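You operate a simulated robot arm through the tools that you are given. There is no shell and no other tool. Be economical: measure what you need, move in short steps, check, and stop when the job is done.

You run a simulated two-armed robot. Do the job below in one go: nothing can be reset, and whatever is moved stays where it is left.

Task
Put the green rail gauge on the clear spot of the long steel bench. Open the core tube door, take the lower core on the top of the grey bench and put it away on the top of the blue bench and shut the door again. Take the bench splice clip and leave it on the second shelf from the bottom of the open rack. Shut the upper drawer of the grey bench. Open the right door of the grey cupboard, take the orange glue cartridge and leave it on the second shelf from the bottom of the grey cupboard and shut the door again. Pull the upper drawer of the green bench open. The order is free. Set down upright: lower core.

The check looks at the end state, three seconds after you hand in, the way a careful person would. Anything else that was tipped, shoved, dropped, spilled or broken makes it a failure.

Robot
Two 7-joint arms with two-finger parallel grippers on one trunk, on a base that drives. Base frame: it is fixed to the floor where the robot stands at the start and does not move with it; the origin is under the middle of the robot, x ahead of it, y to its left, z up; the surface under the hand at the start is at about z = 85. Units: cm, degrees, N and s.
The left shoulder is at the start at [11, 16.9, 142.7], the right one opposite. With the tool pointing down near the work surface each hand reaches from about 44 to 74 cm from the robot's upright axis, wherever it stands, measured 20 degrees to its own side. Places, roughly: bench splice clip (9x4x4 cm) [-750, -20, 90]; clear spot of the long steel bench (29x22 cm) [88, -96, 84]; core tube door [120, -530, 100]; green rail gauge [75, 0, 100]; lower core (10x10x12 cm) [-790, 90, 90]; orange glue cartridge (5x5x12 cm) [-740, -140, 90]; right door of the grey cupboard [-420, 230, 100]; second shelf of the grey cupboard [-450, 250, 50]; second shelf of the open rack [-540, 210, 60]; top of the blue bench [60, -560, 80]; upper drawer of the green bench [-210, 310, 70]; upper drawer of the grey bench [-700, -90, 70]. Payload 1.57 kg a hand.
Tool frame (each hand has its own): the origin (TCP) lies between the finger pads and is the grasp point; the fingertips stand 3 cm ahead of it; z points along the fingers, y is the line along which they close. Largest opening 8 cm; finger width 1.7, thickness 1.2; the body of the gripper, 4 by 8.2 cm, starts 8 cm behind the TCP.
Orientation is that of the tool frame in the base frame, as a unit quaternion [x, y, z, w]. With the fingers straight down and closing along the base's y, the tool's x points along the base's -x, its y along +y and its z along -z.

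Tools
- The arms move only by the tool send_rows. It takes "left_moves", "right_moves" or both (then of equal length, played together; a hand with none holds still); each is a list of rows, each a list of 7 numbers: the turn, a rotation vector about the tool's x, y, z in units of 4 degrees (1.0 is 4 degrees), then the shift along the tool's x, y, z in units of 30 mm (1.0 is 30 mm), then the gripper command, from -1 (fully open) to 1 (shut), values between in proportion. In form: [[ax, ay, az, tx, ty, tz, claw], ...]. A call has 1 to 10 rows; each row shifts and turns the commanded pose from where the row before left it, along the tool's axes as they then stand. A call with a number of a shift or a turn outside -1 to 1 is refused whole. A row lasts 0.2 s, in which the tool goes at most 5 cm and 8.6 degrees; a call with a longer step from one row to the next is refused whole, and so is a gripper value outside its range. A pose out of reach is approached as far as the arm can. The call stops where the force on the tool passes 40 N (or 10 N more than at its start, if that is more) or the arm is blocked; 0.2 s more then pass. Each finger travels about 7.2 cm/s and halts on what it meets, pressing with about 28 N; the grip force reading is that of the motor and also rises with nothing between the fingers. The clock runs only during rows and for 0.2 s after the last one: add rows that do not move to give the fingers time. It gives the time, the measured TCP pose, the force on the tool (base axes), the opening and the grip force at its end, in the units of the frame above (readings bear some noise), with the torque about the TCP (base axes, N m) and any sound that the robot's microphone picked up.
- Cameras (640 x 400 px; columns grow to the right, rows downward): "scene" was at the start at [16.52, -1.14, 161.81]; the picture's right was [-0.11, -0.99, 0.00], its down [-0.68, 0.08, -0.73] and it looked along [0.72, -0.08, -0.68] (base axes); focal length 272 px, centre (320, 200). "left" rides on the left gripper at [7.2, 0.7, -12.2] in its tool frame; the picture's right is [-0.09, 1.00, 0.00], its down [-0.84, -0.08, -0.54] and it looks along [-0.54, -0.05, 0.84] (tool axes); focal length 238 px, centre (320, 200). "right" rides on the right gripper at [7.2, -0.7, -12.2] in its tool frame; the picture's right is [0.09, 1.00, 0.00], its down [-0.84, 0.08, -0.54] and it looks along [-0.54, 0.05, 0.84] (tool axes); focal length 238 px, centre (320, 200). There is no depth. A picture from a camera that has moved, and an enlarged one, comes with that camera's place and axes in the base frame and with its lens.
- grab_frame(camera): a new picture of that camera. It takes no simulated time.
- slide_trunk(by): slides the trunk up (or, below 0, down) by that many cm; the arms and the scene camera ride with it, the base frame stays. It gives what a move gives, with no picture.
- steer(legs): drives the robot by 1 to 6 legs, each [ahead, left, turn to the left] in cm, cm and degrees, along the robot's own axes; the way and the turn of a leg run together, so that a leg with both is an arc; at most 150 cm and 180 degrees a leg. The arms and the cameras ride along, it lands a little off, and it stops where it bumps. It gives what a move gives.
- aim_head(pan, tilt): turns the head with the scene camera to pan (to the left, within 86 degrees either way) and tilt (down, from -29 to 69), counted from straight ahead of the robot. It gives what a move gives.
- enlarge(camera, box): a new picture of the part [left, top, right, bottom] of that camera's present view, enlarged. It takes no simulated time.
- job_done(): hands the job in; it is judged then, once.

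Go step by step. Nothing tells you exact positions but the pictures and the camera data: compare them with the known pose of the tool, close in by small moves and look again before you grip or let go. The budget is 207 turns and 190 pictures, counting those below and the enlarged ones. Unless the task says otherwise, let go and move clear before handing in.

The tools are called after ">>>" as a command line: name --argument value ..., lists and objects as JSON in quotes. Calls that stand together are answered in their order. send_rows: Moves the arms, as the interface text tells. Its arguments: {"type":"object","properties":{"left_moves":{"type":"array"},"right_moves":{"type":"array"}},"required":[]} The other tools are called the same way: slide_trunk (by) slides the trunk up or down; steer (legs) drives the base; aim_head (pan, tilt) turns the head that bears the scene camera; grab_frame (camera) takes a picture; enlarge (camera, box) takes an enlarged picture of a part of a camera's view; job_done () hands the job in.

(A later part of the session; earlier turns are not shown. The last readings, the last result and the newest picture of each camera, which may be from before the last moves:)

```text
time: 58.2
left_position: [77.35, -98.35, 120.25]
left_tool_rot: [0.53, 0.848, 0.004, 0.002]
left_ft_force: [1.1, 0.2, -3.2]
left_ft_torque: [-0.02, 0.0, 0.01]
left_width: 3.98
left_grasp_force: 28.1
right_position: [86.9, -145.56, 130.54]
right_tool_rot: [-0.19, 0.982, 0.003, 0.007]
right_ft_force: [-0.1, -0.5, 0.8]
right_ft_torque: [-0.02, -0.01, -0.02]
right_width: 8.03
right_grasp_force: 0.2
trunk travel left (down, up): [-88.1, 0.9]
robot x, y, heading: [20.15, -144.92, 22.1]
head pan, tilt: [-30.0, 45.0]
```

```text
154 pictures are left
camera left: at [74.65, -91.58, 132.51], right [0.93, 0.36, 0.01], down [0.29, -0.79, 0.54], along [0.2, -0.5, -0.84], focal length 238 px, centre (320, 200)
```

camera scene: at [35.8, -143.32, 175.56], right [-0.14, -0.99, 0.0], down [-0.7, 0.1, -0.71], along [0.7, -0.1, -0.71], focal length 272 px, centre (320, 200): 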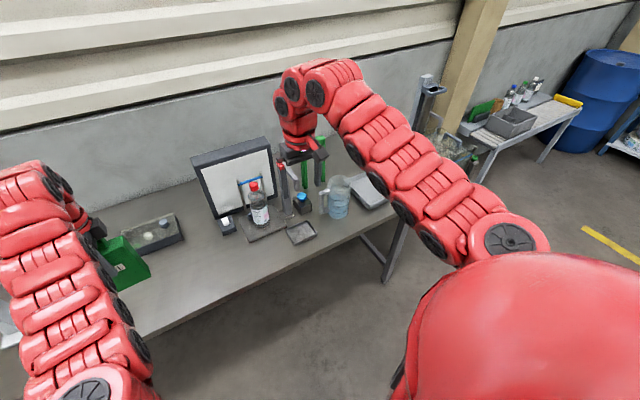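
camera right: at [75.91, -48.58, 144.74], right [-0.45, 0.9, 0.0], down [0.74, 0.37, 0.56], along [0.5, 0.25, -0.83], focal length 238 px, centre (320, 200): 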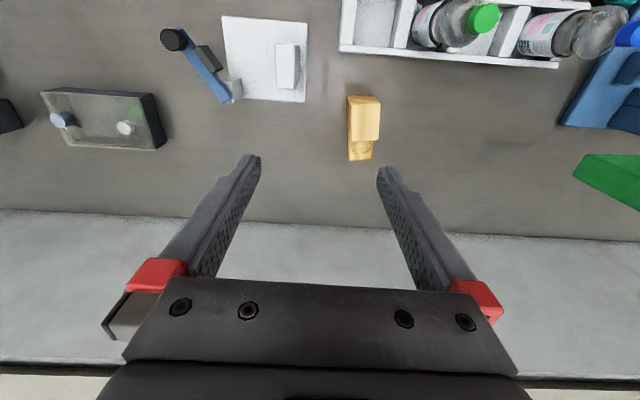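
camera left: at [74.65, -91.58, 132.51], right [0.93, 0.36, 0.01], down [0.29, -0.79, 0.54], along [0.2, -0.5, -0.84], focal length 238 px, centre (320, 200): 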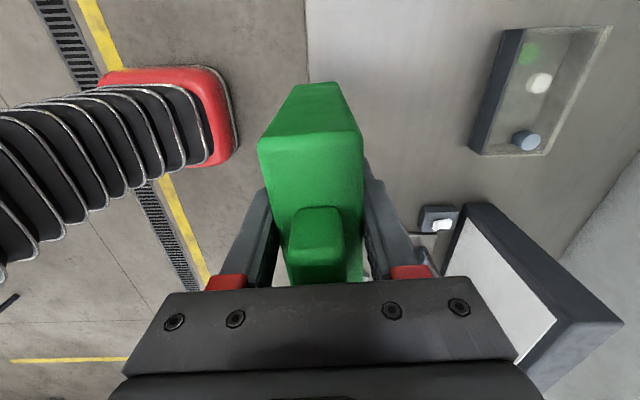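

The right hand hovers near the tall green item and the board. I'll back out and fold the right arm down and out to its side before lowering the trunk.

>>> steer --legs '[[-35, 0, 0]]'

>>> send_rows --right_moves '[[0, 0, 0, 0, 0, 1, -1], [0, 0, 0, 0, 0, 1, -1], [0, 0, 0, 0, 0, 1, -1], [0, 0, 0, 0, 0, 1, -1], [0, 0, 0, 0, 0, 1, -1], [0, 0, 0, 0, 0, 1, -1], [0, 0, 0, 0, 0, 1, -1]]'

>>> send_rows --right_moves '[[0, 0, 0, 1, -0.8, 0, -1], [0, 0, 0, 1, -0.8, 0, -1], [0, 0, 0, 1, -0.8, 0, -1], [0, 0, 0, 1, -0.8, 0, -1], [0, 0, 0, 1, -0.8, 0, -1], [0, 0, 0, 1, -0.8, 0, -1], [0, 0, 0, 1, -0.8, 0, -1], [0, 0, 0, 1, -0.8, 0, -1], [0, 0, 0, 1, -0.8, 0, -1]]'

>>> grab_frame --camera "scene"

```text
time: 60.5
left_position: [45.67, -111.71, 120.07]
left_tool_rot: [0.533, 0.846, 0.001, 0.002]
left_ft_force: [0.6, 1.1, -3.4]
left_ft_torque: [0.04, 0.01, 0.02]
left_width: 4.02
left_grasp_force: 28.1
right_position: [54.98, -158.91, 130.26]
right_tool_rot: [-0.187, 0.982, 0.003, 0.006]
right_ft_force: [0.0, -1.2, -0.6]
right_ft_torque: [-0.01, 0.05, 0.01]
right_width: 8.0
right_grasp_force: 0.1
trunk travel left (down, up): [-88.1, 0.9]
robot x, y, heading: [-11.9, -158.28, 21.3]
head pan, tilt: [-30.0, 45.0]
```

```text
time: 62.1
left_position: [45.43, -111.8, 120.23]
left_tool_rot: [0.532, 0.846, 0.003, 0.001]
left_ft_force: [1.0, 0.8, -2.9]
left_ft_torque: [0.0, -0.01, -0.02]
left_width: 3.99
left_grasp_force: 27.6
right_position: [56.45, -157.6, 113.67]
right_tool_rot: [-0.188, 0.982, 0.003, 0.008]
right_ft_force: [0.3, 0.5, 0.3]
right_ft_torque: [0.01, 0.01, 0.04]
right_width: 8.01
right_grasp_force: 0.1
right hand out of reach, approached as far as the arm can: row 1, 2
trunk travel left (down, up): [-88.1, 0.9]
robot x, y, heading: [-12.59, -157.75, 21.5]
head pan, tilt: [-30.0, 45.0]
```

```text
time: 64.1
left_position: [45.32, -111.74, 120.44]
left_tool_rot: [0.533, 0.846, 0.002, 0.002]
left_ft_force: [-0.4, 0.7, -3.0]
left_ft_torque: [-0.02, 0.02, -0.01]
left_width: 3.98
left_grasp_force: 28.0
right_position: [45.0, -187.29, 106.97]
right_tool_rot: [-0.188, 0.982, 0.0, 0.009]
right_ft_force: [0.0, -0.7, -0.8]
right_ft_torque: [-0.05, -0.01, -0.03]
right_width: 8.01
right_grasp_force: 0.1
right hand out of reach, approached as far as the arm can: row 1, 2, 3, 4, 5, 6, 7
trunk travel left (down, up): [-88.1, 0.9]
robot x, y, heading: [-12.24, -158.18, 21.4]
head pan, tilt: [-30.0, 45.0]
```

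```text
153 pictures are left
camera scene: at [3.56, -156.46, 175.56], right [-0.15, -0.99, 0.0], down [-0.7, 0.1, -0.71], along [0.7, -0.1, -0.71], focal length 272 px, centre (320, 200)
```

scene: 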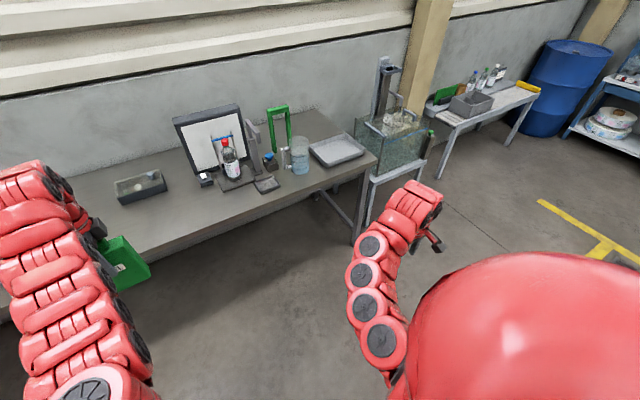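

The right arm is now out of the way. I'll drive forward 45 cm to bring the gauge over the clear spot.

>>> steer --legs '[[45, -1, 0]]'

>>> grab_frame --camera "left"

>>> grab_frame --camera "scene"

```text
time: 66.8
left_position: [87.74, -96.18, 120.29]
left_tool_rot: [0.534, 0.846, 0.003, 0.002]
left_ft_force: [0.3, -0.3, -2.7]
left_ft_torque: [0.03, 0.0, 0.02]
left_width: 3.99
left_grasp_force: 28.5
right_position: [87.29, -171.56, 107.0]
right_tool_rot: [-0.185, 0.983, 0.001, 0.009]
right_ft_force: [0.4, 0.5, -0.2]
right_ft_torque: [-0.01, -0.02, -0.02]
right_width: 7.99
right_grasp_force: 0.1
trunk travel left (down, up): [-88.1, 0.9]
robot x, y, heading: [30.58, -142.77, 21.7]
head pan, tilt: [-30.0, 45.0]
```

```text
152 pictures are left
camera left: at [85.21, -89.5, 132.49], right [0.94, 0.35, 0.01], down [0.29, -0.79, 0.54], along [0.19, -0.51, -0.84], focal length 238 px, centre (320, 200)
```

left: 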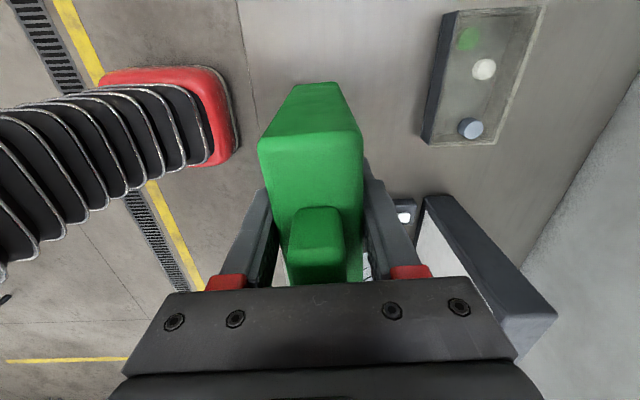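

```text
151 pictures are left
camera scene: at [45.82, -140.81, 175.56], right [-0.15, -0.99, 0.0], down [-0.7, 0.1, -0.71], along [0.7, -0.1, -0.71], focal length 272 px, centre (320, 200)
```

scene: 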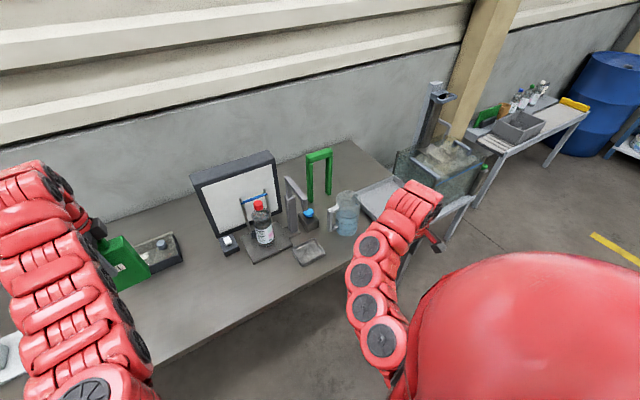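

The gauge is above the spot and the right hand is clear of the bench. Lowering the trunk, then the last centimetres with the arm.

>>> slide_trunk --by -22

>>> send_rows --left_moves '[[0, 0, 0, 0, 0, 0.4, 1], [0, 0, 0, 0, 0, 0.3, 1], [0, 0, 0, 0, 0, 0.15, 1], [0, 0, 0, 0, 0, 0.08, 1], [0, 0, 0, 0, 0, 0, 1]]'

>>> grab_frame --camera "left"

```text
time: 69.1
left_position: [87.91, -96.28, 98.37]
left_tool_rot: [0.534, 0.846, 0.002, 0.001]
left_ft_force: [-1.1, 0.2, -4.3]
left_ft_torque: [-0.03, 0.02, -0.03]
left_width: 3.99
left_grasp_force: 27.2
right_position: [87.3, -171.55, 85.03]
right_tool_rot: [-0.186, 0.983, 0.0, 0.008]
right_ft_force: [-0.4, 0.1, 0.7]
right_ft_torque: [-0.02, 0.01, -0.02]
right_width: 8.02
right_grasp_force: 0.0
trunk travel left (down, up): [-66.1, 22.9]
robot x, y, heading: [30.04, -142.24, 21.6]
head pan, tilt: [-30.0, 45.0]
```

```text
time: 70.3
left_position: [87.78, -96.3, 95.53]
left_tool_rot: [0.534, 0.846, 0.001, 0.003]
left_ft_force: [0.0, 0.1, -3.1]
left_ft_torque: [0.0, 0.04, 0.0]
left_width: 3.98
left_grasp_force: 28.4
right_position: [87.39, -171.59, 85.02]
right_tool_rot: [-0.186, 0.983, 0.0, 0.007]
right_ft_force: [-0.8, 0.4, 0.5]
right_ft_torque: [-0.01, -0.02, 0.02]
right_width: 8.01
right_grasp_force: 0.1
trunk travel left (down, up): [-66.1, 22.9]
robot x, y, heading: [29.89, -142.17, 21.4]
head pan, tilt: [-30.0, 45.0]
```

```text
150 pictures are left
camera left: at [85.23, -89.5, 107.65], right [0.94, 0.35, 0.01], down [0.29, -0.79, 0.54], along [0.19, -0.51, -0.84], focal length 238 px, centre (320, 200)
```

left: 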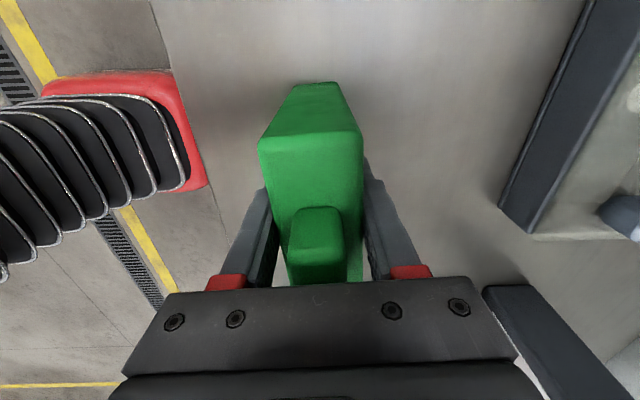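

Still hanging free; lowering in tiny steps until it bears on the bench, then release.

>>> send_rows --left_moves '[[0, 0, 0, 0, 0, 0.05, 1], [0, 0, 0, 0, 0, 0.05, 1], [0, 0, 0, 0, 0, 0.05, 1], [0, 0, 0, 0, 0, 0, 1]]'

```text
time: 71.3
left_position: [87.78, -96.32, 95.46]
left_tool_rot: [0.534, 0.846, 0.005, 0.003]
left_ft_force: [0.9, 2.3, 20.3]
left_ft_torque: [-0.11, 0.12, -0.06]
left_width: 4.02
left_grasp_force: 27.4
right_position: [87.28, -171.58, 85.05]
right_tool_rot: [-0.186, 0.983, 0.002, 0.01]
right_ft_force: [-0.3, 1.0, 0.0]
right_ft_torque: [0.0, -0.01, 0.01]
right_width: 7.99
right_grasp_force: 0.0
trunk travel left (down, up): [-66.1, 22.9]
robot x, y, heading: [29.9, -142.22, 21.4]
head pan, tilt: [-30.0, 45.0]
```

It bears on the bench. Releasing slowly and rising.

>>> send_rows --left_moves '[[0, 0, 0, 0, 0, -0.04, 0.5], [0, 0, 0, 0, 0, 0, -0.5], [0, 0, 0, 0, 0, 0, -1], [0, 0, 0, 0, 0, 0, -1], [0, 0, 0, 0, 0, -1, -1], [0, 0, 0, 0, 0, -1, -1], [0, 0, 0, 0, 0, -1, -1], [0, 0, 0, 0, 0, -1, -1]]'

>>> slide_trunk --by 15

>>> grab_frame --camera "left"

```text
time: 73.1
left_position: [87.69, -96.41, 107.36]
left_tool_rot: [0.534, 0.845, 0.002, 0.002]
left_ft_force: [0.4, -0.1, 0.5]
left_ft_torque: [0.01, -0.02, -0.02]
left_width: 8.0
left_grasp_force: 0.0
right_position: [87.23, -171.52, 85.03]
right_tool_rot: [-0.186, 0.983, 0.001, 0.009]
right_ft_force: [0.4, -0.1, 0.0]
right_ft_torque: [0.03, 0.02, -0.04]
right_width: 8.0
right_grasp_force: 0.1
trunk travel left (down, up): [-66.1, 22.9]
robot x, y, heading: [30.19, -142.09, 21.6]
head pan, tilt: [-30.0, 45.0]
```

```text
time: 74.9
left_position: [87.81, -96.18, 122.34]
left_tool_rot: [0.534, 0.846, 0.001, 0.002]
left_ft_force: [-0.2, 0.3, 0.4]
left_ft_torque: [0.01, 0.01, -0.01]
left_width: 8.0
left_grasp_force: 0.2
right_position: [87.14, -171.57, 99.95]
right_tool_rot: [-0.185, 0.983, 0.001, 0.009]
right_ft_force: [0.8, -0.1, 0.7]
right_ft_torque: [-0.04, 0.02, 0.0]
right_width: 8.0
right_grasp_force: 0.0
trunk travel left (down, up): [-81.1, 7.9]
robot x, y, heading: [30.05, -142.21, 21.5]
head pan, tilt: [-30.0, 45.0]
```

```text
149 pictures are left
camera left: at [85.23, -89.47, 134.43], right [0.94, 0.35, 0.01], down [0.29, -0.79, 0.54], along [0.19, -0.51, -0.84], focal length 238 px, centre (320, 200)
```

left: 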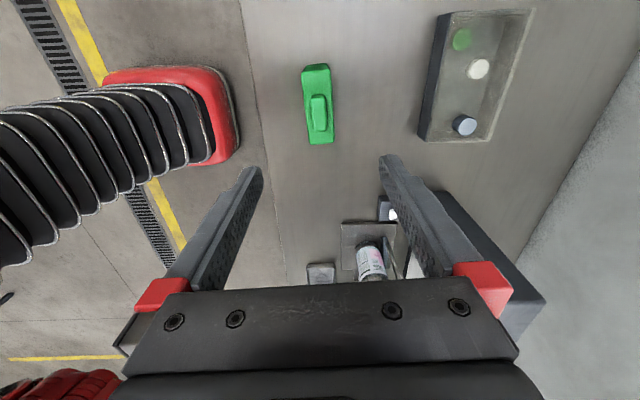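

The gauge stands upright on the clear spot. I'll back away and look toward the blue bench at about (60..120, -550).

>>> steer --legs '[[-80, 0, 0], [0, 0, -90]]'

>>> aim_head --pan 0 --tilt 15

>>> grab_frame --camera "scene"

```text
time: 82.9
left_position: [2.92, -228.87, 122.41]
left_tool_rot: [0.974, 0.226, 0.0, 0.004]
left_ft_force: [-0.1, 0.8, -0.4]
left_ft_torque: [0.01, -0.01, 0.01]
left_width: 7.99
left_grasp_force: 0.1
right_position: [-72.3, -229.02, 100.08]
right_tool_rot: [0.559, 0.829, -0.004, 0.006]
right_ft_force: [-0.2, -0.5, 0.8]
right_ft_torque: [0.05, 0.02, 0.0]
right_width: 7.99
right_grasp_force: 0.0
trunk travel left (down, up): [-81.1, 7.9]
robot x, y, heading: [-43.51, -171.32, -67.9]
head pan, tilt: [-30.0, 45.0]
```

```text
time: 83.9
left_position: [3.38, -228.51, 122.33]
left_tool_rot: [0.974, 0.225, -0.001, 0.004]
left_ft_force: [-0.5, -0.5, -0.3]
left_ft_torque: [0.0, 0.01, 0.04]
left_width: 8.0
left_grasp_force: 0.0
right_position: [-71.97, -228.92, 100.27]
right_tool_rot: [0.559, 0.829, -0.006, 0.006]
right_ft_force: [0.3, 0.6, -0.4]
right_ft_torque: [0.0, 0.02, 0.02]
right_width: 7.99
right_grasp_force: 0.1
trunk travel left (down, up): [-81.1, 7.9]
robot x, y, heading: [-43.43, -171.39, -68.2]
head pan, tilt: [0.0, 15.0]
```

```text
148 pictures are left
camera scene: at [-37.65, -188.1, 173.32], right [-0.93, -0.37, -0.01], down [-0.09, 0.24, -0.97], along [0.36, -0.89, -0.26], focal length 272 px, centre (320, 200)
```

scene: 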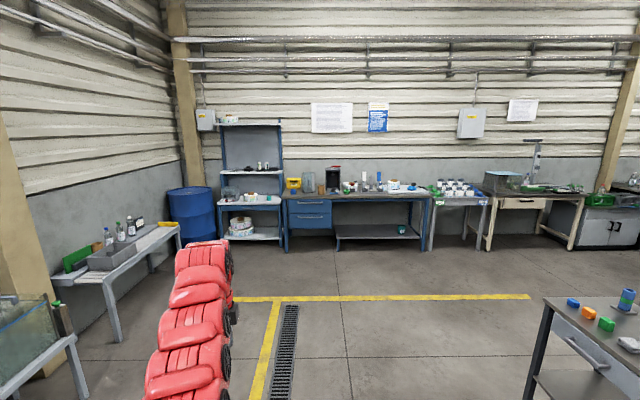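

>>> enlarge --camera "scene" --box '[260, 155, 440, 260]'

>>> steer --legs '[[130, 0, 0], [100, 0, 0]]'

>>> grab_frame --camera "scene"

```text
3.56 times, centred on (350, 208) of scene
camera zoom: at [-37.65, -188.1, 173.32], right [-0.93, -0.37, -0.01], down [-0.09, 0.24, -0.97], along [0.36, -0.89, -0.26], focal length 968 px, centre (213, 173)
```

zoom: 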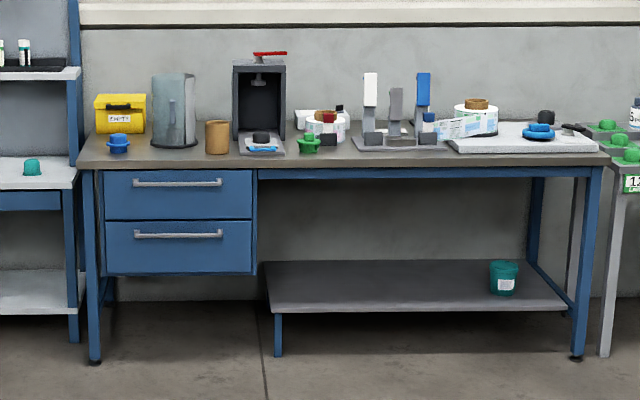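

```text
time: 95.1
left_position: [86.41, -440.53, 122.29]
left_tool_rot: [0.976, 0.216, -0.001, 0.004]
left_ft_force: [0.2, 0.5, 0.1]
left_ft_torque: [0.0, 0.0, 0.02]
left_width: 8.0
left_grasp_force: 0.0
right_position: [10.94, -439.6, 100.14]
right_tool_rot: [0.566, 0.824, -0.008, 0.007]
right_ft_force: [-0.9, -0.7, 1.1]
right_ft_torque: [-0.02, -0.03, -0.01]
right_width: 7.99
right_grasp_force: 0.1
trunk travel left (down, up): [-81.1, 7.9]
robot x, y, heading: [40.25, -382.47, -69.0]
head pan, tilt: [0.0, 15.0]
```

```text
146 pictures are left
camera scene: at [46.69, -399.06, 173.24], right [-0.93, -0.36, 0.0], down [-0.09, 0.24, -0.97], along [0.35, -0.9, -0.26], focal length 272 px, centre (320, 200)
```

scene: 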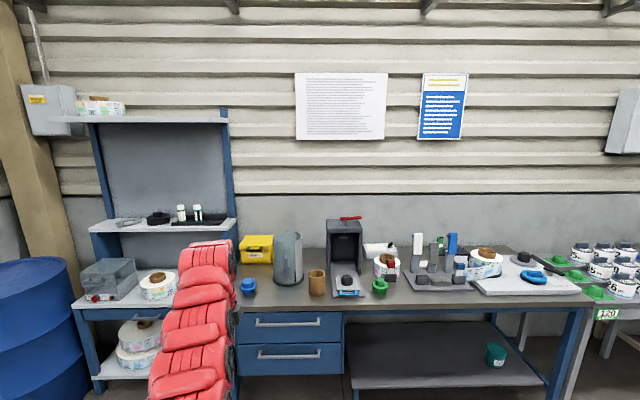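

>>> enlarge --camera "scene" --box '[230, 210, 360, 310]'

>>> enlarge --camera "scene" --box '[340, 210, 580, 310]'

```text
4.00 times, centred on (295, 260) of scene
camera zoom: at [46.69, -399.06, 173.24], right [-0.93, -0.36, 0.0], down [-0.09, 0.24, -0.97], along [0.35, -0.9, -0.26], focal length 1089 px, centre (420, -40)
```

zoom: 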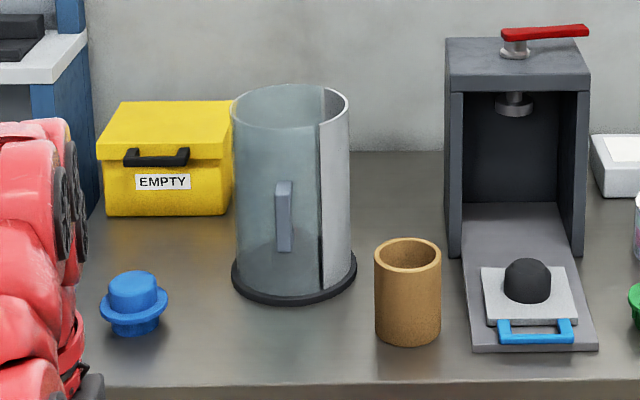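

```text
2.67 times, centred on (460, 260) of scene
camera zoom: at [46.69, -399.06, 173.24], right [-0.93, -0.36, 0.0], down [-0.09, 0.24, -0.97], along [0.35, -0.9, -0.26], focal length 726 px, centre (-53, 40)
```

zoom: 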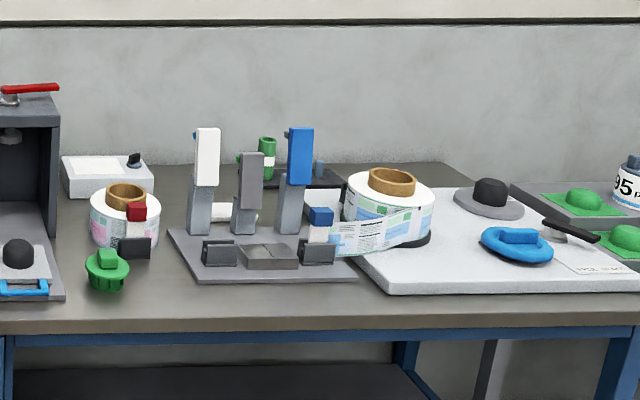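

The core tube is the glass cylinder near (118, -528) with a curved door and a vertical handle at about z 100. I'll drive closer and study how the door works.

>>> steer --legs '[[70, 0, 0]]'

>>> aim_head --pan 20 --tilt 35

>>> grab_frame --camera "scene"

>>> grab_frame --camera "left"

```text
time: 98.9
left_position: [111.01, -506.04, 122.16]
left_tool_rot: [0.977, 0.214, -0.002, 0.004]
left_ft_force: [-0.4, 0.2, -0.2]
left_ft_torque: [0.02, -0.01, -0.02]
left_width: 7.99
left_grasp_force: 0.0
right_position: [35.48, -504.57, 100.23]
right_tool_rot: [0.569, 0.822, -0.007, 0.006]
right_ft_force: [-0.1, -0.9, -0.2]
right_ft_torque: [-0.01, 0.0, 0.0]
right_width: 7.98
right_grasp_force: 0.0
trunk travel left (down, up): [-81.1, 7.9]
robot x, y, heading: [65.18, -447.83, -69.2]
head pan, tilt: [0.0, 15.0]
```

```text
time: 99.7
left_position: [110.91, -506.17, 122.22]
left_tool_rot: [0.977, 0.214, -0.002, 0.004]
left_ft_force: [0.6, 0.1, 0.2]
left_ft_torque: [0.0, 0.01, -0.01]
left_width: 8.0
left_grasp_force: 0.1
right_position: [35.56, -504.51, 100.18]
right_tool_rot: [0.568, 0.823, -0.007, 0.005]
right_ft_force: [-0.5, -0.9, -0.1]
right_ft_torque: [0.04, 0.02, -0.01]
right_width: 7.99
right_grasp_force: 0.1
trunk travel left (down, up): [-81.1, 7.9]
robot x, y, heading: [65.33, -448.06, -69.3]
head pan, tilt: [20.0, 35.0]
```

```text
143 pictures are left
camera scene: at [73.95, -462.29, 170.04], right [-0.76, -0.65, 0.0], down [-0.37, 0.43, -0.82], along [0.53, -0.62, -0.57], focal length 272 px, centre (320, 200)
```

scene: 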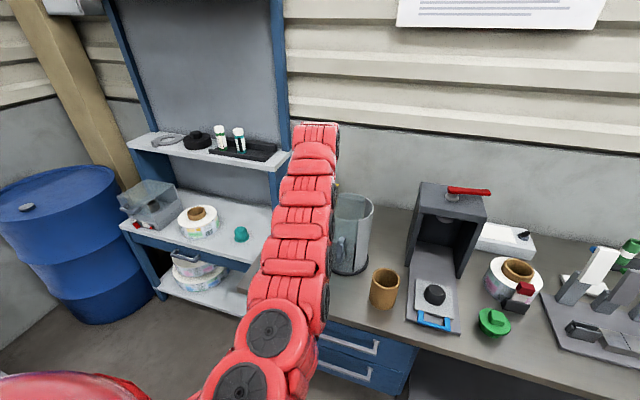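

```text
142 pictures are left
camera left: at [117.74, -503.51, 134.32], right [0.33, -0.94, 0.01], down [-0.79, -0.28, 0.55], along [-0.51, -0.19, -0.84], focal length 238 px, centre (320, 200)
```

left: 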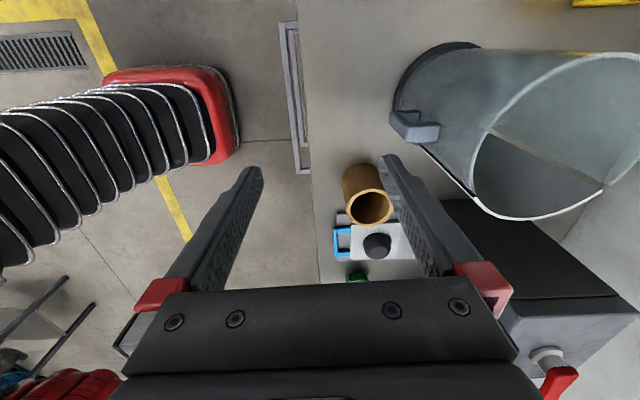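

>>> enlarge --camera "left" --box '[370, 20, 640, 230]'

>>> enlarge --camera "scene" --box '[310, 170, 440, 310]'

```text
1.90 times, centred on (505, 125) of left
camera zoom: at [117.74, -503.51, 134.32], right [0.33, -0.94, 0.01], down [-0.79, -0.28, 0.55], along [-0.51, -0.19, -0.84], focal length 454 px, centre (-32, 343)
```

zoom: 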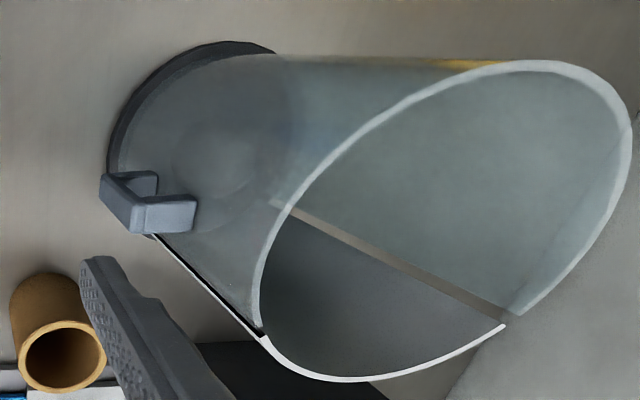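

```text
2.86 times, centred on (375, 240) of scene
camera zoom: at [73.95, -462.29, 170.04], right [-0.76, -0.65, 0.0], down [-0.37, 0.43, -0.82], along [0.53, -0.62, -0.57], focal length 778 px, centre (163, 86)
```

zoom: 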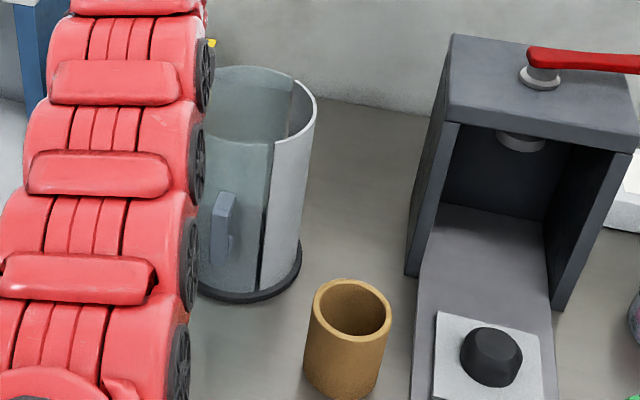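

>>> enlarge --camera "left" --box '[460, 160, 540, 225]'

>>> enlarge --camera "left" --box '[560, 120, 630, 215]'

>>> enlarge --camera "left" --box '[385, 30, 495, 135]'

```text
6.15 times, centred on (500, 192) of left
camera zoom: at [117.74, -503.51, 134.32], right [0.33, -0.94, 0.01], down [-0.79, -0.28, 0.55], along [-0.51, -0.19, -0.84], focal length 1467 px, centre (-788, 246)
```

zoom: 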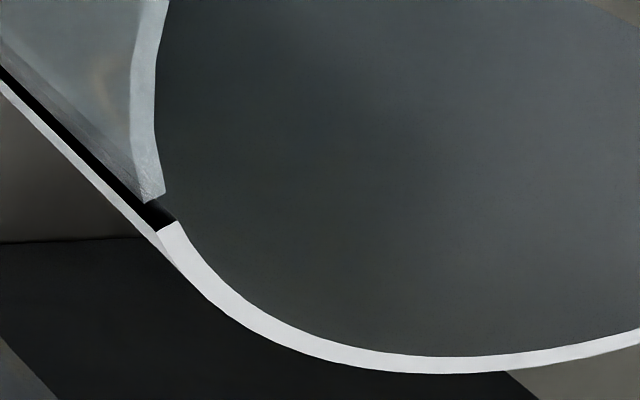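

```text
4.21 times, centred on (595, 168) of left
camera zoom: at [117.74, -503.51, 134.32], right [0.33, -0.94, 0.01], down [-0.79, -0.28, 0.55], along [-0.51, -0.19, -0.84], focal length 1004 px, centre (-838, 337)
```

zoom: 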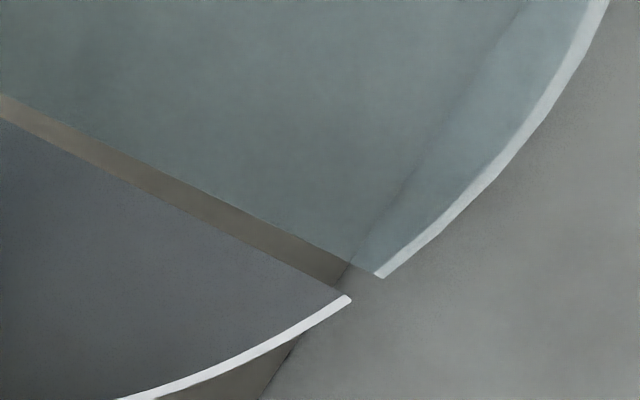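

```text
3.81 times, centred on (440, 82) of left
camera zoom: at [117.74, -503.51, 134.32], right [0.33, -0.94, 0.01], down [-0.79, -0.28, 0.55], along [-0.51, -0.19, -0.84], focal length 908 px, centre (-137, 648)
```

zoom: 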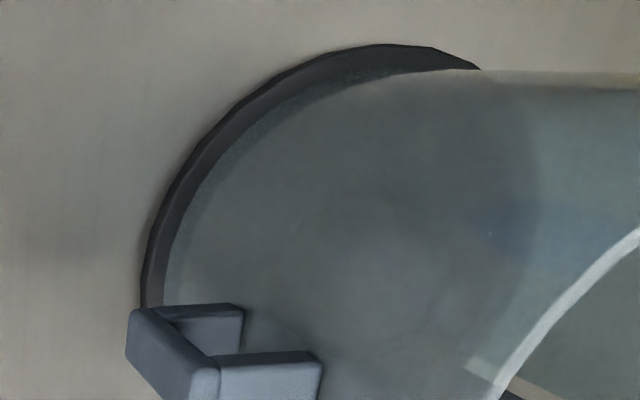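

The clear curved door has its free edge at the front right, with a U-handle standing out toward the robot at about (113, -518, 100); it should open by moving the handle to the robot's left. I'll turn the left hand so its fingers close sideways.

>>> send_rows --left_moves '[[0, 0, -1, 0, 0, 0, -1], [0, 0, -1, 0, 0, 0, -1], [0, 0, -1, 0, 0, 0, -1], [0, 0, -1, 0, 0, 0, -1], [0, 0, -1, 0, 0, 0, -1], [0, 0, -1, 0, 0, 0, -1], [0, 0, -1, 0, 0, 0, -1], [0, 0, -1, 0, 0, 0, -1], [0, 0, -1, 0, 0, 0, -1], [0, 0, -1, 0, 0, 0, -1]]'

>>> send_rows --left_moves '[[0, 0, -1, 0, 0, 0, -1], [0, 0, -1, 0, 0, 0, -1], [0, 0, -1, 0, 0, 0, -1], [0, 0, -1, 0, 0, 0, -1], [0, 0, -1, 0, 0, 0, -1], [0, 0, -1, 0, 0, 0, -1], [0, 0, -1, 0, 0, 0, -1], [0, 0, -1, 0, 0, 0, -1], [0, 0, -1, 0, 0, 0, -1], [0, 0, -1, 0, 0, 0, -1]]'

>>> send_rows --left_moves '[[0, 0, -1, 0, 0, 0, -1], [0, 0, -0.5, 0, 0, 0, -1], [0, 0, 0, 0, 0, 0, 1], [0, 0, 0, 0, 0, 0, 1], [0, 0, 0, 0, 0, 0, 1]]'

>>> grab_frame --camera "left"

```text
time: 101.9
left_position: [110.87, -505.97, 122.15]
left_tool_rot: [0.845, 0.535, -0.003, 0.003]
left_ft_force: [0.5, -0.4, -0.4]
left_ft_torque: [-0.01, 0.03, 0.01]
left_width: 7.96
left_grasp_force: 0.1
right_position: [35.43, -504.55, 100.25]
right_tool_rot: [0.569, 0.822, -0.007, 0.005]
right_ft_force: [-0.6, 0.2, -0.1]
right_ft_torque: [-0.02, 0.02, 0.01]
right_width: 7.98
right_grasp_force: 0.0
trunk travel left (down, up): [-81.1, 7.9]
robot x, y, heading: [65.22, -448.14, -69.5]
head pan, tilt: [20.0, 35.0]
```

```text
time: 104.1
left_position: [110.98, -506.1, 122.08]
left_tool_rot: [0.609, 0.793, -0.004, 0.002]
left_ft_force: [-0.4, 0.4, -0.5]
left_ft_torque: [0.03, 0.0, 0.0]
left_width: 8.01
left_grasp_force: 0.1
right_position: [35.52, -504.54, 100.2]
right_tool_rot: [0.568, 0.823, -0.007, 0.005]
right_ft_force: [0.4, -0.3, 0.0]
right_ft_torque: [-0.02, -0.01, -0.03]
right_width: 7.99
right_grasp_force: 0.1
trunk travel left (down, up): [-81.1, 7.9]
robot x, y, heading: [65.35, -447.91, -69.2]
head pan, tilt: [20.0, 35.0]
```

```text
time: 105.3
left_position: [110.92, -506.04, 122.12]
left_tool_rot: [0.569, 0.822, -0.003, 0.001]
left_ft_force: [0.8, -0.1, -0.4]
left_ft_torque: [0.05, -0.01, 0.01]
left_width: 0.0
left_grasp_force: 18.6
right_position: [35.46, -504.49, 100.23]
right_tool_rot: [0.569, 0.823, -0.007, 0.005]
right_ft_force: [-0.5, -0.2, 0.3]
right_ft_torque: [0.0, 0.01, 0.0]
right_width: 7.98
right_grasp_force: 0.1
trunk travel left (down, up): [-81.1, 7.9]
robot x, y, heading: [64.98, -447.54, -69.4]
head pan, tilt: [20.0, 35.0]
```

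```text
136 pictures are left
camera left: at [109.04, -498.98, 134.27], right [0.96, 0.27, 0.0], down [0.22, -0.81, 0.55], along [0.14, -0.53, -0.84], focal length 238 px, centre (320, 200)
```

left: 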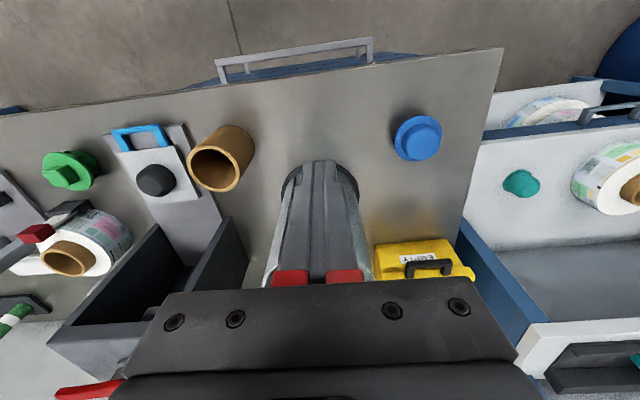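

>>> send_rows --left_moves '[[0, 0, 0, 0, 0, 1, 1], [0, 0, 0, 0, 0, 1, 1], [0, 0, 0, 0, 0, 1, 1], [0, 0, 0, 0, 0, 1, 1], [0, 0, 0, 0, 0, 1, 1], [0, 0, 0, 0, 0, 0.9, 1]]'

>>> steer --legs '[[0, -7.5, 0], [8, 0, 0]]'

>>> grab_frame --camera "left"

>>> grab_frame --camera "scene"

```text
time: 106.7
left_position: [110.95, -506.21, 104.45]
left_tool_rot: [0.568, 0.823, -0.005, 0.001]
left_ft_force: [0.1, 0.5, 0.3]
left_ft_torque: [0.03, -0.02, -0.01]
left_width: 0.0
left_grasp_force: 21.7
right_position: [35.46, -504.63, 100.16]
right_tool_rot: [0.569, 0.822, -0.006, 0.005]
right_ft_force: [1.0, 0.0, -0.5]
right_ft_torque: [0.0, 0.0, 0.0]
right_width: 8.0
right_grasp_force: 0.1
trunk travel left (down, up): [-81.1, 7.9]
robot x, y, heading: [64.94, -447.68, -69.3]
head pan, tilt: [20.0, 35.0]
```

```text
time: 108.4
left_position: [106.51, -516.24, 104.61]
left_tool_rot: [0.569, 0.823, -0.003, 0.001]
left_ft_force: [0.8, -0.1, -0.5]
left_ft_torque: [0.0, 0.0, 0.04]
left_width: 0.01
left_grasp_force: 21.4
right_position: [31.0, -514.44, 100.24]
right_tool_rot: [0.57, 0.822, -0.007, 0.006]
right_ft_force: [0.4, -0.2, -0.7]
right_ft_torque: [0.01, -0.01, -0.01]
right_width: 7.99
right_grasp_force: 0.1
trunk travel left (down, up): [-81.1, 7.9]
robot x, y, heading: [60.5, -458.23, -69.3]
head pan, tilt: [20.0, 35.0]
```

```text
135 pictures are left
camera left: at [104.66, -509.02, 116.7], right [0.96, 0.27, 0.0], down [0.22, -0.81, 0.55], along [0.14, -0.53, -0.84], focal length 238 px, centre (320, 200)
```

left: 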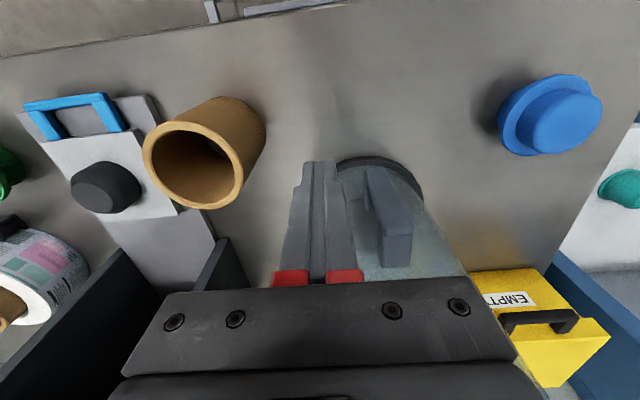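

```text
134 pictures are left
camera scene: at [69.55, -472.12, 170.06], right [-0.76, -0.65, 0.0], down [-0.37, 0.43, -0.82], along [0.53, -0.62, -0.57], focal length 272 px, centre (320, 200)
```

scene: 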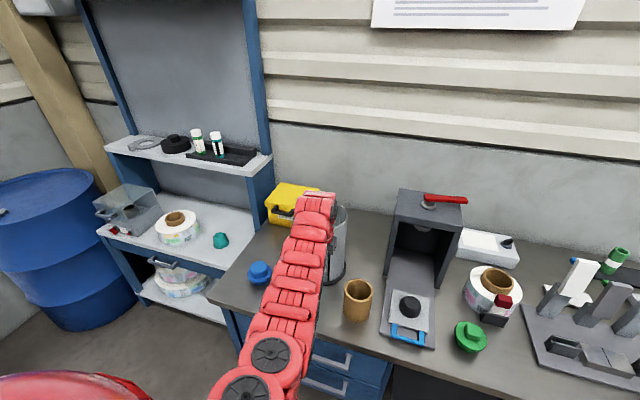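

The handle bar's front is at about (112.2, -517.6). I'll move the closed fingers beside it on its right, then push left a little and watch.

>>> send_rows --left_moves '[[0, 0, 0, -0.7, 0, 0, 1], [0, 0, 0, -0.6, 0, 0, 1], [0, 0, 0, 0, 0.4, 0, 1], [0, 0, 0, 0, 0.4, 0, 1], [0, 0, 0, 0, 0.3, 0, 1], [0, 0, 0, 0, 0.3, 0, 1], [0, 0, 0, 0, 0.3, 0, 1]]'

>>> grab_frame --camera "left"

```text
time: 110.0
left_position: [111.62, -515.41, 104.8]
left_tool_rot: [0.568, 0.823, -0.003, 0.001]
left_ft_force: [0.4, -1.3, -0.1]
left_ft_torque: [-0.01, 0.02, -0.01]
left_width: 0.0
left_grasp_force: 21.6
left hand out of reach, approached as far as the arm can: row 1, 2, 4, 7
right_position: [31.19, -514.43, 100.27]
right_tool_rot: [0.569, 0.822, -0.007, 0.005]
right_ft_force: [-0.3, 0.6, -0.5]
right_ft_torque: [0.02, -0.02, -0.01]
right_width: 7.99
right_grasp_force: 0.1
trunk travel left (down, up): [-81.1, 7.9]
robot x, y, heading: [61.19, -457.99, -68.9]
head pan, tilt: [20.0, 35.0]
```

```text
133 pictures are left
camera left: at [109.7, -508.26, 116.79], right [0.96, 0.27, 0.0], down [0.22, -0.81, 0.55], along [0.14, -0.53, -0.84], focal length 238 px, centre (320, 200)
```

left: 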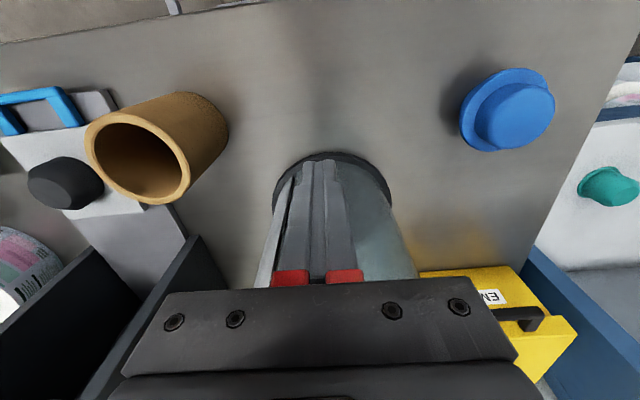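

>>> send_rows --left_moves '[[0, 0, 0, 0, -0.85, 0, 1], [0, 0, 0, 0, -0.85, 0, 1], [0, 0, 0, 1, 0, 0, 1], [0, 0, 0, 1, 0, 0, 1], [0, 0, 0, 0, 0, 0, 1]]'

>>> steer --legs '[[10, 0, 0]]'

>>> grab_frame --camera "left"

```text
time: 111.2
left_position: [103.99, -511.67, 105.11]
left_tool_rot: [0.57, 0.822, -0.002, 0.002]
left_ft_force: [-0.9, 0.2, -0.6]
left_ft_torque: [0.03, -0.08, 0.0]
left_width: 0.0
left_grasp_force: 20.6
right_position: [30.89, -514.5, 100.08]
right_tool_rot: [0.569, 0.822, -0.005, 0.006]
right_ft_force: [-0.3, -0.5, -0.5]
right_ft_torque: [0.04, -0.06, 0.0]
right_width: 8.0
right_grasp_force: 0.1
trunk travel left (down, up): [-81.1, 7.9]
robot x, y, heading: [61.15, -457.79, -69.3]
head pan, tilt: [20.0, 35.0]
```

```text
time: 112.4
left_position: [107.95, -520.99, 105.03]
left_tool_rot: [0.569, 0.822, -0.004, 0.002]
left_ft_force: [-1.1, 0.8, 0.5]
left_ft_torque: [0.01, -0.01, 0.02]
left_width: 0.0
left_grasp_force: 21.3
right_position: [34.61, -523.8, 100.14]
right_tool_rot: [0.57, 0.822, -0.007, 0.005]
right_ft_force: [0.6, -0.1, -0.5]
right_ft_torque: [0.0, 0.01, -0.01]
right_width: 7.99
right_grasp_force: 0.0
trunk travel left (down, up): [-81.1, 7.9]
robot x, y, heading: [64.43, -467.58, -69.3]
head pan, tilt: [20.0, 35.0]
```

```text
132 pictures are left
camera left: at [106.04, -513.92, 117.06], right [0.96, 0.26, 0.0], down [0.22, -0.81, 0.55], along [0.14, -0.53, -0.84], focal length 238 px, centre (320, 200)
```

left: 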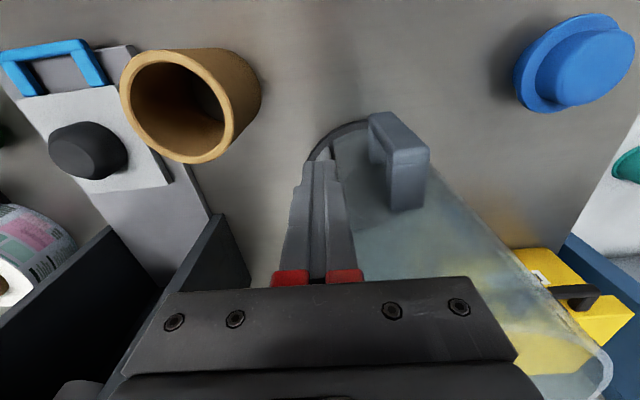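

>>> send_rows --left_moves '[[0, 0, 0, 0, 0.4, 0, 1], [0, 0, 0, 0, 0.4, 0, 1], [0, 0, 0, 0, 0.3, 0, 1], [0, 0, 0, 0, 0.3, 0, 1], [0, 0, 0, 0, 0.3, 0, 1], [0, 0, 0, 0, 0.3, 0, 1]]'

>>> grab_frame --camera "left"

```text
time: 113.8
left_position: [113.66, -518.95, 104.93]
left_tool_rot: [0.57, 0.822, -0.004, 0.001]
left_ft_force: [0.0, 0.2, -0.4]
left_ft_torque: [-0.01, 0.01, 0.02]
left_width: 0.0
left_grasp_force: 21.1
right_position: [34.64, -523.82, 100.22]
right_tool_rot: [0.57, 0.821, -0.007, 0.005]
right_ft_force: [1.0, 0.0, 0.6]
right_ft_torque: [0.0, 0.01, 0.0]
right_width: 8.01
right_grasp_force: 0.0
trunk travel left (down, up): [-81.1, 7.9]
robot x, y, heading: [64.38, -466.85, -69.3]
head pan, tilt: [20.0, 35.0]
```

```text
131 pictures are left
camera left: at [111.7, -511.83, 117.04], right [0.96, 0.26, -0.01], down [0.22, -0.81, 0.55], along [0.14, -0.53, -0.84], focal length 238 px, centre (320, 200)
```

left: 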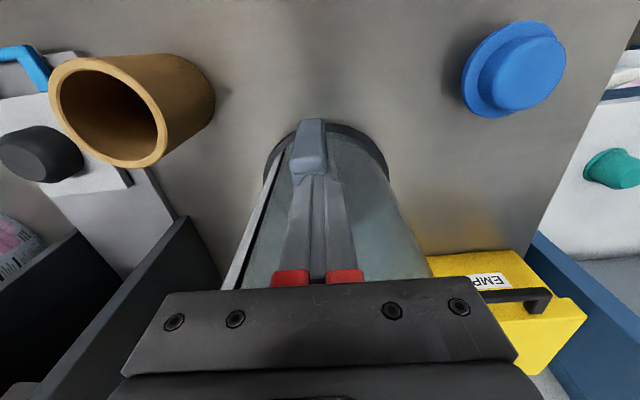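

>>> enlarge --camera "left" --box '[250, 100, 390, 210]'

>>> aim_head --pan 35 --tilt 40

>>> grab_frame --camera "scene"

```text
3.64 times, centred on (320, 155) of left
camera zoom: at [111.7, -511.83, 117.04], right [0.96, 0.26, -0.01], down [0.22, -0.81, 0.55], along [0.14, -0.53, -0.84], focal length 867 px, centre (320, 364)
```

zoom: 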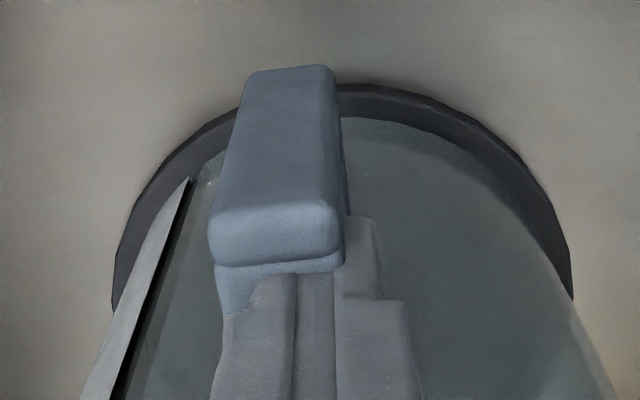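

```text
time: 114.5
left_position: [113.52, -519.02, 105.1]
left_tool_rot: [0.569, 0.822, -0.004, 0.001]
left_ft_force: [0.0, 0.9, 0.2]
left_ft_torque: [0.05, -0.01, -0.01]
left_width: 0.02
left_grasp_force: 21.0
right_position: [34.58, -523.75, 100.14]
right_tool_rot: [0.57, 0.821, -0.007, 0.006]
right_ft_force: [-0.1, 0.4, -0.5]
right_ft_torque: [0.0, 0.02, -0.01]
right_width: 8.01
right_grasp_force: 0.1
trunk travel left (down, up): [-81.1, 7.9]
robot x, y, heading: [64.28, -467.33, -69.3]
head pan, tilt: [35.0, 40.0]
```

```text
129 pictures are left
camera scene: at [74.51, -479.74, 169.28], right [-0.57, -0.82, 0.0], down [-0.53, 0.36, -0.77], along [0.63, -0.43, -0.64], focal length 272 px, centre (320, 200)
```

scene: 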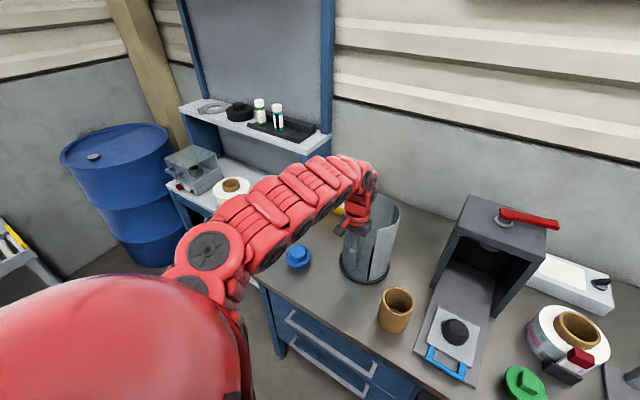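

The fingers passed just above the handle's top post. I'll go back to the right, lower by 3.5 cm, and push again.

>>> send_rows --left_moves '[[0, 0, 0, 0, -1, 0, 1], [0, 0, 0, 0.35, -0.9, 0, 1], [0, 0, 0, 0, 0, 0.6, 1], [0, 0, 0, 0, 0, 0.6, 1], [0, 0, 0, 0, 0.5, 0, 1], [0, 0, 0, 0, 0.4, 0, 1], [0, 0, 0, 0, 0.3, 0, 1], [0, 0, 0, 0, 0.3, 0, 1], [0, 0, 0, 0, 0.3, 0, 1], [0, 0, 0, 0, 0.3, 0, 1]]'

>>> grab_frame --camera "left"

```text
time: 116.3
left_position: [110.8, -517.95, 101.33]
left_tool_rot: [0.573, 0.82, -0.003, -0.005]
left_ft_force: [-17.7, 12.8, 8.4]
left_ft_torque: [-1.57, -1.94, -0.18]
left_width: 0.0
left_grasp_force: 21.2
right_position: [34.21, -523.6, 100.3]
right_tool_rot: [0.571, 0.821, -0.007, 0.006]
right_ft_force: [0.0, -0.2, 0.1]
right_ft_torque: [0.01, 0.01, -0.02]
right_width: 7.99
right_grasp_force: 0.0
trunk travel left (down, up): [-81.1, 7.9]
robot x, y, heading: [64.27, -467.04, -69.7]
head pan, tilt: [35.0, 40.0]
stopped in row 8 (left hand): the force on the tool passed its limit at 45 N (the readings are from after the stop); the commanded pose is now the measured one
```

```text
128 pictures are left
camera left: at [109.07, -510.98, 113.52], right [0.97, 0.26, -0.01], down [0.22, -0.81, 0.54], along [0.13, -0.52, -0.84], focal length 238 px, centre (320, 200)
```

left: 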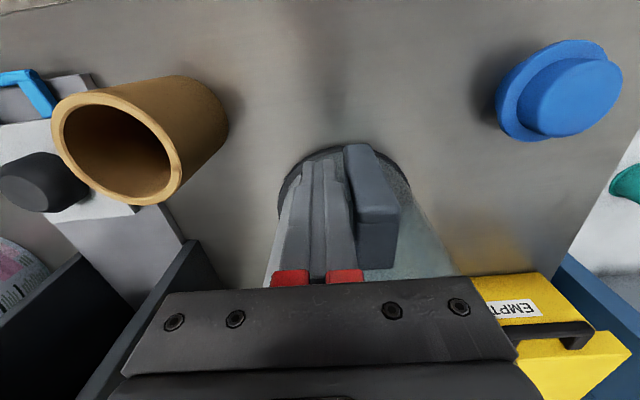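

>>> send_rows --left_moves '[[0, 0, 0, 0, -0.2, 0, 1], [0, 0, 0, 0, 0.1, 0, 1], [0, 0, 0, 0, 0.1, 0, 1], [0, 0, 0, 0, 0.07, 0, 1], [0, 0, 0, 0, 0.07, 0, 1], [0, 0, 0, 0, 0.07, 0, 1], [0, 0, 0, 0, 0.07, 0, 1], [0, 0, 0, 0, 0.07, 0, 1]]'

>>> grab_frame --camera "left"

```text
time: 117.6
left_position: [110.87, -517.84, 101.04]
left_tool_rot: [0.573, 0.82, -0.002, -0.008]
left_ft_force: [-16.4, 13.3, 9.5]
left_ft_torque: [-1.72, -2.12, -0.16]
left_width: 0.01
left_grasp_force: 21.3
right_position: [34.11, -523.43, 100.24]
right_tool_rot: [0.571, 0.821, -0.007, 0.006]
right_ft_force: [-0.9, 0.5, -0.2]
right_ft_torque: [0.02, 0.0, 0.0]
right_width: 8.0
right_grasp_force: 0.0
trunk travel left (down, up): [-81.1, 7.9]
robot x, y, heading: [64.72, -467.16, -69.4]
head pan, tilt: [35.0, 40.0]
stopped in row 6 (left hand): the force on the tool passed its limit at 42 N (the readings are from after the stop); the commanded pose is now the measured one
```

```text
127 pictures are left
camera left: at [109.23, -510.78, 113.35], right [0.97, 0.26, -0.01], down [0.22, -0.82, 0.53], along [0.13, -0.52, -0.85], focal length 238 px, centre (320, 200)
```

left: 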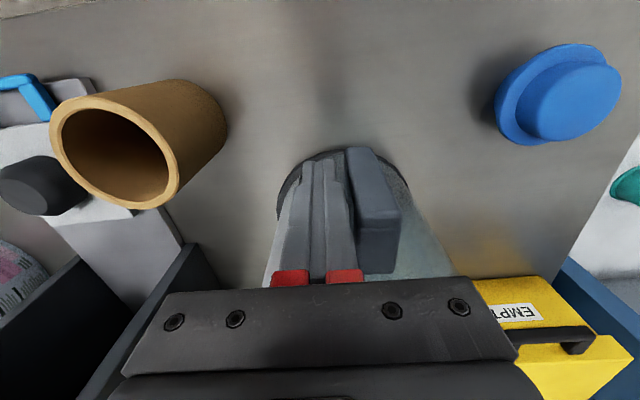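

Pushing left meets a hard stop. I'll grip the handle bar instead and test pulling and sliding right.

>>> send_rows --left_moves '[[0, 0, 0, 0, -0.3, 0, 1], [0, 0, 0, 0, 0, -1, 1], [0, 0, 0, 0, 0, -1, 0], [0, 0, 0, -0.3, 0.6, 0, -1], [0, 0, 0, 0, 0.47, 0, -1], [0, 0, 0, 0, 0, 0, -1]]'

>>> grab_frame --camera "left"

```text
time: 119.0
left_position: [113.91, -518.14, 106.91]
left_tool_rot: [0.573, 0.82, -0.002, -0.007]
left_ft_force: [0.7, -0.2, -0.1]
left_ft_torque: [-0.01, 0.02, -0.01]
left_width: 8.01
left_grasp_force: 0.0
right_position: [34.5, -523.79, 100.15]
right_tool_rot: [0.571, 0.821, -0.007, 0.005]
right_ft_force: [0.1, 0.0, -0.4]
right_ft_torque: [0.01, -0.01, 0.02]
right_width: 8.01
right_grasp_force: 0.1
trunk travel left (down, up): [-81.1, 7.9]
robot x, y, heading: [64.43, -467.33, -69.3]
head pan, tilt: [35.0, 40.0]
```

```text
126 pictures are left
camera left: at [112.24, -511.19, 119.06], right [0.97, 0.26, -0.01], down [0.22, -0.82, 0.53], along [0.13, -0.52, -0.85], focal length 238 px, centre (320, 200)
```

left: 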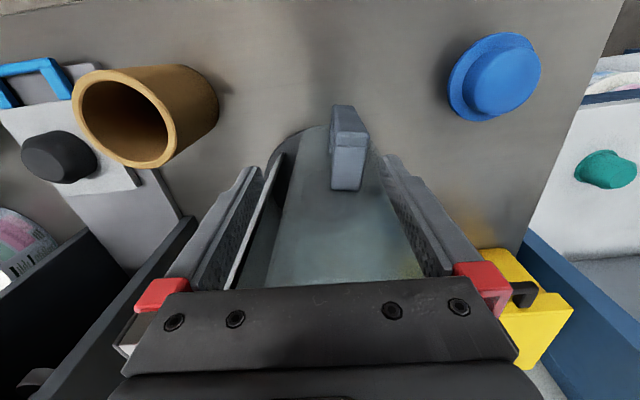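

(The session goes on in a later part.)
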